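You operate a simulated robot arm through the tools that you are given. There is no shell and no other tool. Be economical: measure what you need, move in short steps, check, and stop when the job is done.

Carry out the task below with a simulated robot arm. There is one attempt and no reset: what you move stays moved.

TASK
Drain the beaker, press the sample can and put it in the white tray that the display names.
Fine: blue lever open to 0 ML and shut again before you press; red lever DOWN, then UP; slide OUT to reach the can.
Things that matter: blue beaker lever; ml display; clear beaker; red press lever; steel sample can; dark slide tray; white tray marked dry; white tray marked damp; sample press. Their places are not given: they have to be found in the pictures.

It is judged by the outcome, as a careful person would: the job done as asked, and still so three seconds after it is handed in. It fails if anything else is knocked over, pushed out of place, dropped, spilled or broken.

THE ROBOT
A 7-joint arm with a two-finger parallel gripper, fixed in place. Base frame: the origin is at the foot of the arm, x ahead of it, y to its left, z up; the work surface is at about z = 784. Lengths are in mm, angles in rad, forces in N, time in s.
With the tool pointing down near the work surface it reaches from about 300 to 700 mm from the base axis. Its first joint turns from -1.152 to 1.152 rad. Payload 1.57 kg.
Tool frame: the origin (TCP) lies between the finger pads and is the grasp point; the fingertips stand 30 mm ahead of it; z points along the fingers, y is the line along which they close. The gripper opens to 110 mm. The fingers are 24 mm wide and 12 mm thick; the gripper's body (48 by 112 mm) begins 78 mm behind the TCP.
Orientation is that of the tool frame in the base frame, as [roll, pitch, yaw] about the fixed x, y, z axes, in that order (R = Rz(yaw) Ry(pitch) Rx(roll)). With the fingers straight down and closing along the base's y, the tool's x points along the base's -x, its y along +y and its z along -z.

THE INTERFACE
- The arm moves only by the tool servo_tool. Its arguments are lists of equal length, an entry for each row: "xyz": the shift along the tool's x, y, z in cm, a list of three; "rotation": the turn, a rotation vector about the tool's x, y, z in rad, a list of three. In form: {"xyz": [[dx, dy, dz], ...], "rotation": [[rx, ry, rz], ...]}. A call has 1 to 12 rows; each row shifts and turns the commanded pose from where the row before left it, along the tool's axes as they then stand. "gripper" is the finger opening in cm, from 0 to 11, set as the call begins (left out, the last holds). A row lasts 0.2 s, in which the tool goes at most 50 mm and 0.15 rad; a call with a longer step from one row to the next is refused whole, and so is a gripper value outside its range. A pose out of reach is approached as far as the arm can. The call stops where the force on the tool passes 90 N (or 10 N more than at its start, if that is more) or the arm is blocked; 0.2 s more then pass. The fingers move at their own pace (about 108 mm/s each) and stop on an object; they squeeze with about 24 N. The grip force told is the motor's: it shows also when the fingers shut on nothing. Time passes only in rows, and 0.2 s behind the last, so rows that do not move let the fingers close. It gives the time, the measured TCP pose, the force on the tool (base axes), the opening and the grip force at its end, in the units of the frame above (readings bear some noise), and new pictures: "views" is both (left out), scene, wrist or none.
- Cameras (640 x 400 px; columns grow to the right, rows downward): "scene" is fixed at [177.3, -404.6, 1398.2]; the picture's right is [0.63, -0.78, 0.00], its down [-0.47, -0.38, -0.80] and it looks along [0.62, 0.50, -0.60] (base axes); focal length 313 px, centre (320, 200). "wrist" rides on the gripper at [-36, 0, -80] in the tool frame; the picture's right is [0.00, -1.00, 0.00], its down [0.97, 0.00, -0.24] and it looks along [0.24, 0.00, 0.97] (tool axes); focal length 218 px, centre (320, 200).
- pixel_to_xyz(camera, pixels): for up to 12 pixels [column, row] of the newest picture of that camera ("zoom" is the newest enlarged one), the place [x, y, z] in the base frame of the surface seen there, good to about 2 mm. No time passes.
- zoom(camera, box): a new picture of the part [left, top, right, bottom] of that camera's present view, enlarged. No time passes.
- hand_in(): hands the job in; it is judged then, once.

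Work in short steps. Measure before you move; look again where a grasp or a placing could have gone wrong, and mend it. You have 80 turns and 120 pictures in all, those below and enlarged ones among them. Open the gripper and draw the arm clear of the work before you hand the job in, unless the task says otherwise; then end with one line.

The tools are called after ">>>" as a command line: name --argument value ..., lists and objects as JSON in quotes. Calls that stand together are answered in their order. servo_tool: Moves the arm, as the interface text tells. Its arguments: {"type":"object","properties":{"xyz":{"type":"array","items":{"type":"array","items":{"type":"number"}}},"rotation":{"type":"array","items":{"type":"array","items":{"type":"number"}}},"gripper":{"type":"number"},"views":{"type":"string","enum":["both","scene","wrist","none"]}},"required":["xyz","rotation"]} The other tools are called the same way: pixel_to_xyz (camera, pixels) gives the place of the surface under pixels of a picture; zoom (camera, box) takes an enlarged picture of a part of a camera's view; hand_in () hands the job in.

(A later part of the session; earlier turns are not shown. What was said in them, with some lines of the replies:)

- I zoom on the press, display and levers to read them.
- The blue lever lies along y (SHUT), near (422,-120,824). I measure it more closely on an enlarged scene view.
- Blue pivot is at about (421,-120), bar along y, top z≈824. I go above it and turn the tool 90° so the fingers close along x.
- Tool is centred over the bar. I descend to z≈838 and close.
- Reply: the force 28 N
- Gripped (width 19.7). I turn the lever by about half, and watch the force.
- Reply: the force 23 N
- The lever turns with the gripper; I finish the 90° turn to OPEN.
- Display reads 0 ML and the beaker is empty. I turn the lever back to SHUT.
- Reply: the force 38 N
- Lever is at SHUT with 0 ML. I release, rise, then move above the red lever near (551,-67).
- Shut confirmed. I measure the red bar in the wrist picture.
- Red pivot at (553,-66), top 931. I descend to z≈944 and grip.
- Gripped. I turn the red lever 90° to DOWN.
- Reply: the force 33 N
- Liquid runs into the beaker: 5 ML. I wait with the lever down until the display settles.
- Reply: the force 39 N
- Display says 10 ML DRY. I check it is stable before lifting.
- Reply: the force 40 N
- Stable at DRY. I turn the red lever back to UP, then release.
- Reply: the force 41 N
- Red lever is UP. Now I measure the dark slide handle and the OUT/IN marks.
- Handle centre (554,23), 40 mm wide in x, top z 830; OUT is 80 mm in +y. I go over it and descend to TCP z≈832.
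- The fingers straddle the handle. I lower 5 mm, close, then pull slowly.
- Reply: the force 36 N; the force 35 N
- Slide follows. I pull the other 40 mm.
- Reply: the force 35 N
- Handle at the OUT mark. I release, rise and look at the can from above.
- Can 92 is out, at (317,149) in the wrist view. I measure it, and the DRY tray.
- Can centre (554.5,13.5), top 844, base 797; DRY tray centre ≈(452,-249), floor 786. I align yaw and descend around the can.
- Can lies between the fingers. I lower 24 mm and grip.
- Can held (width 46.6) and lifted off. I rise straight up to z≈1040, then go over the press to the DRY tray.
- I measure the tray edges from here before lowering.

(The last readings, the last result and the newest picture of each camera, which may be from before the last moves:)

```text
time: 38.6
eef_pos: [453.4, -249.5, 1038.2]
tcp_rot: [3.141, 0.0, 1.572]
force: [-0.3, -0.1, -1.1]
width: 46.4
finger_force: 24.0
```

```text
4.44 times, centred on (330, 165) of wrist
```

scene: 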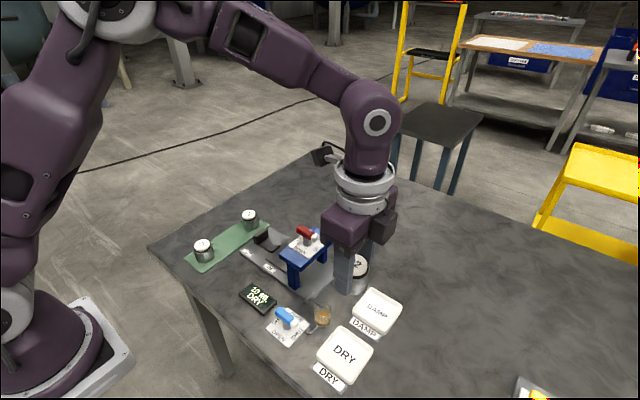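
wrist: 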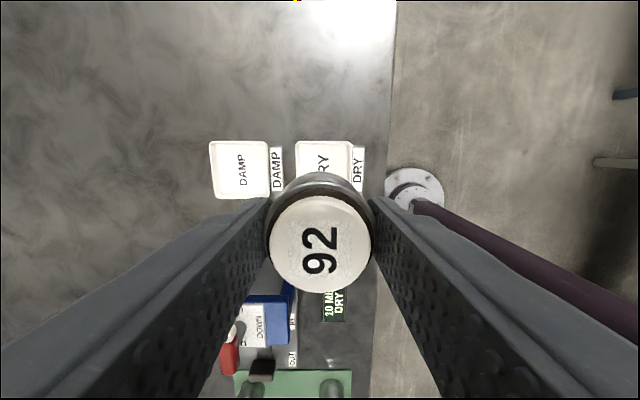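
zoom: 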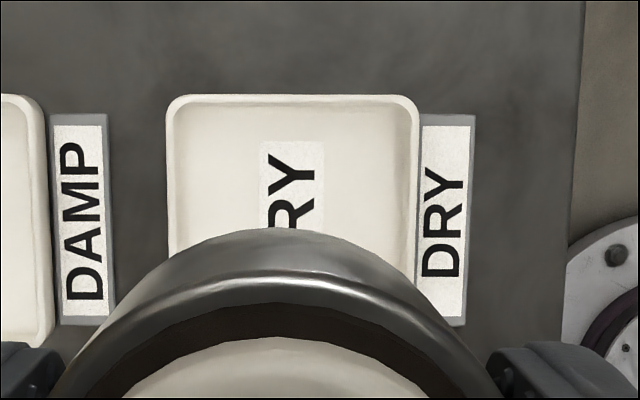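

Tray is x 408–487, y −292..−212, centre (448,−252), walls 796. I turn 45° so the fingers fit towards the corners, shift to centre and descend to z≈840.

>>> servo_tool --xyz '[[-0.25, -0.5, 3], [0, 0, 3], [0, 0, 3], [0, 0, 3], [0, 0, 3], [0, 0, 2.5], [0, 0, 1.5], [0, 0, 0]]' --rotation '[[0, 0, -0.131], [0, 0, -0.131], [0, 0, -0.131], [0, 0, -0.131], [0, 0, -0.131], [0, 0, -0.131], [0, 0, 0], [0, 0, 0]]'

>>> zoom --camera "scene" --box '[290, 290, 410, 395]'

```text
time: 40.4
eef_pos: [447.6, -251.5, 850.5]
tcp_rot: [3.142, 0.002, 2.36]
force: [0.0, -0.4, -1.2]
width: 46.4
finger_force: 24.2
```

scene: 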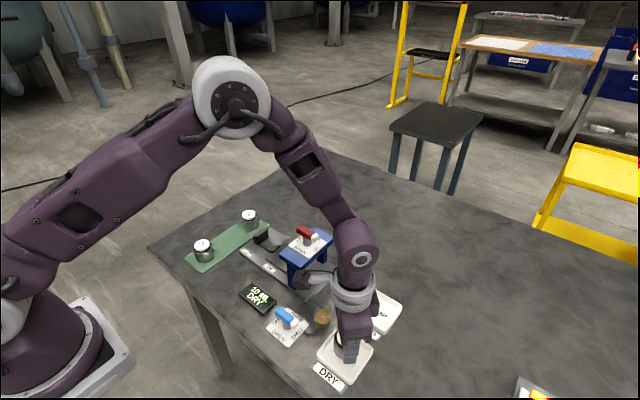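
wrist: 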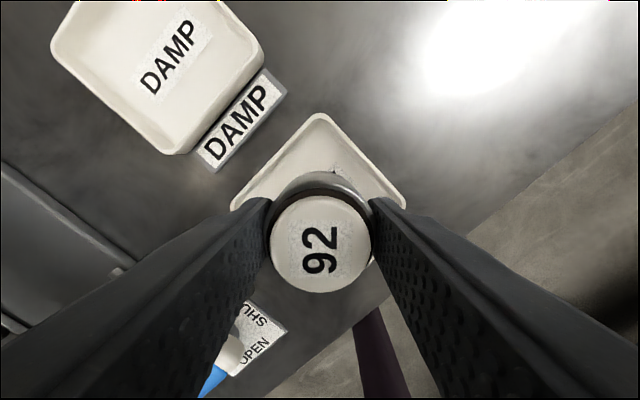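

```text
3.81 times, centred on (350, 342) of scene
```

zoom: 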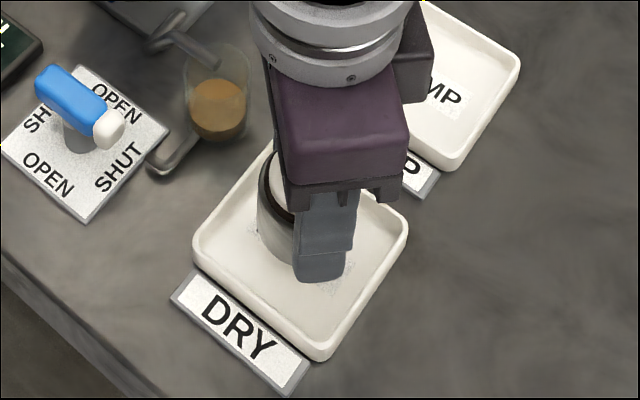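

Well placed. I lower gently in small steps, watching force.

>>> servo_tool --xyz '[[0, 0, 0.8], [0, 0, 0.7], [0, 0, 0.4], [0, 0, 0.3], [0, 0, 0]]' --rotation '[[0, 0, 0], [0, 0, 0], [0, 0, 0], [0, 0, 0], [0, 0, 0]]' --views "none"

```text
time: 41.6
eef_pos: [447.8, -251.1, 829.2]
tcp_rot: [-3.141, 0.0, 2.36]
force: [1.0, 1.1, -2.0]
width: 46.3
finger_force: 24.2
```

>>> servo_tool --xyz '[[0, 0, 0.15], [0, 0, 0.1], [0, 0, 0]]' --rotation '[[0, 0, 0], [0, 0, 0], [0, 0, 0]]' --views "none"

```text
time: 42.4
eef_pos: [446.2, -252.2, 825.9]
tcp_rot: [-3.141, 0.0, 2.36]
force: [0.6, -0.4, -1.7]
width: 46.3
finger_force: 24.0
```

>>> servo_tool --xyz '[[0, 0, 0.1], [0, 0, 0.1], [0, 0, 0]]' --rotation '[[0, 0, 0], [0, 0, 0], [0, 0, 0]]'

>>> zoom --camera "scene" --box '[290, 290, 410, 395]'

```text
time: 43.2
eef_pos: [446.9, -251.1, 824.4]
tcp_rot: [3.141, -0.002, 2.36]
force: [0.5, 0.2, -1.5]
width: 46.4
finger_force: 24.1
```

scene: 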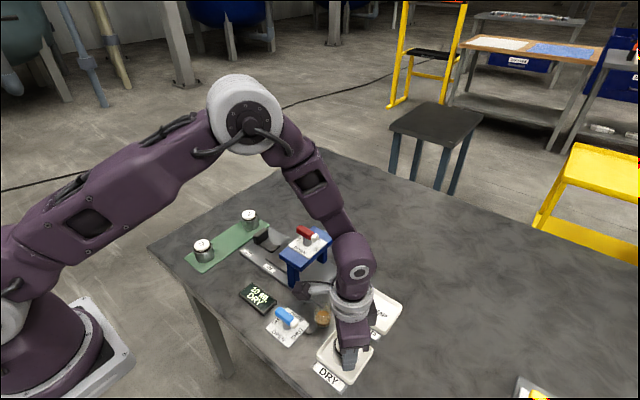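
wrist: 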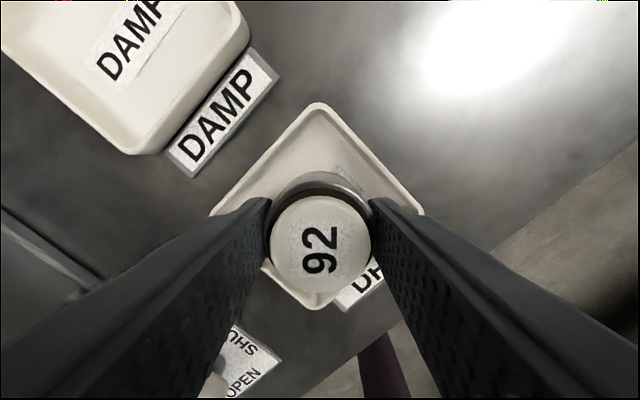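

```text
3.81 times, centred on (350, 342) of scene
```

zoom: 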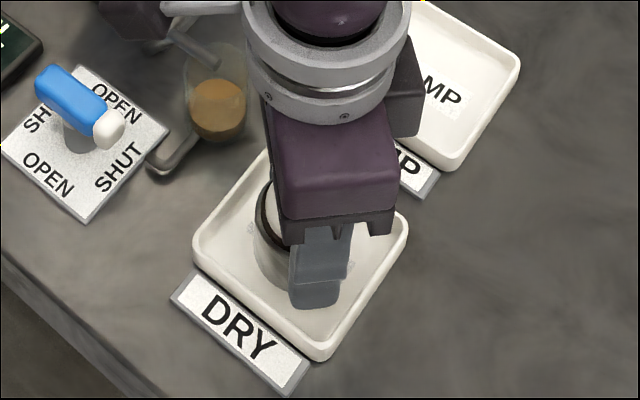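

Very close to the floor; a few more fine steps.

>>> servo_tool --xyz '[[0, 0, 0.1], [0, 0, 0.1], [0, 0, 0]]' --rotation '[[0, 0, 0], [0, 0, 0], [0, 0, 0]]' --views "none"

```text
time: 44.0
eef_pos: [447.8, -252.3, 822.1]
tcp_rot: [-3.141, 0.003, 2.359]
force: [-2.5, 3.7, 18.4]
width: 46.4
finger_force: 24.3
```

Contact (18 N). I open slightly, wait, and rise straight up.

>>> servo_tool --xyz '[[0, 0, 0], [0, 0, 0], [0, 0, -1], [0, 0, -2], [0, 0, -3], [0, 0, -4], [0, 0, -4], [0, 0, -4], [0, 0, -4], [0, 0, 0]]' --rotation '[[0, 0, 0], [0, 0, 0], [0, 0, 0], [0, 0, 0], [0, 0, 0], [0, 0, 0], [0, 0, 0], [0, 0, 0], [0, 0, 0], [0, 0, 0]]' --gripper 5.6

>>> zoom --camera "scene" --box '[220, 220, 420, 395]'

```text
time: 46.2
eef_pos: [446.7, -253.3, 1043.5]
tcp_rot: [-3.141, -0.001, 2.358]
force: [-0.3, -0.6, -0.9]
width: 55.8
finger_force: 0.0
```

scene: 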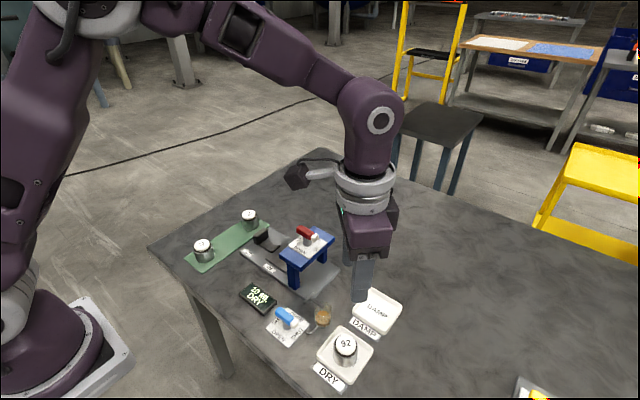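
wrist: 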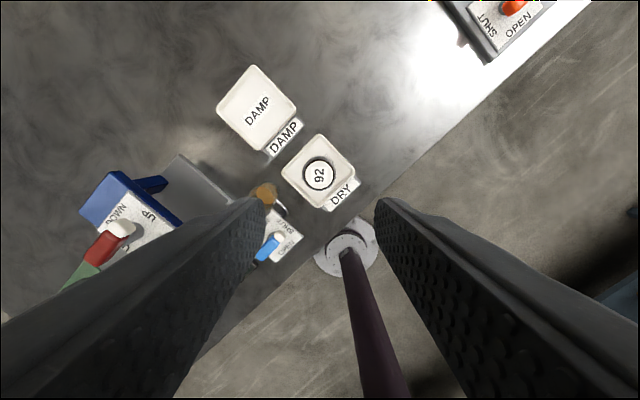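

```text
2.29 times, centred on (320, 308) of scene
```

zoom: 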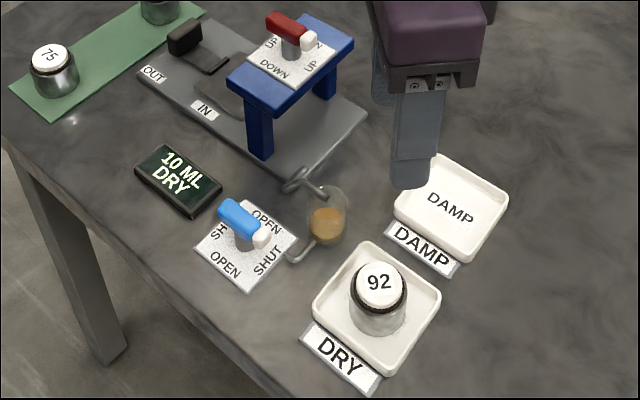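

Can 92 stands in the DRY tray, the levers are SHUT and UP, and nothing else has moved. I open the gripper, draw up and hand in.

>>> servo_tool --xyz '[[0, 0, -4], [0, 0, -4], [0, 0, -4], [0, 0, 0]]' --rotation '[[0, 0, 0], [0, 0, 0], [0, 0, 0], [0, 0, 0]]' --gripper 11 --views "none"

>>> hand_in

```text
time: 47.2
eef_pos: [447.7, -251.9, 1163.4]
tcp_rot: [-3.141, 0.0, 2.359]
force: [0.0, 0.0, 0.3]
width: 109.9
finger_force: 0.0
```

```text
The job is handed in.
```

I drained the beaker to 0 ML and shut the lever, pressed the can until the display read 10 ML DRY, and placed can 92 upright in the DRY tray; the job is handed in.
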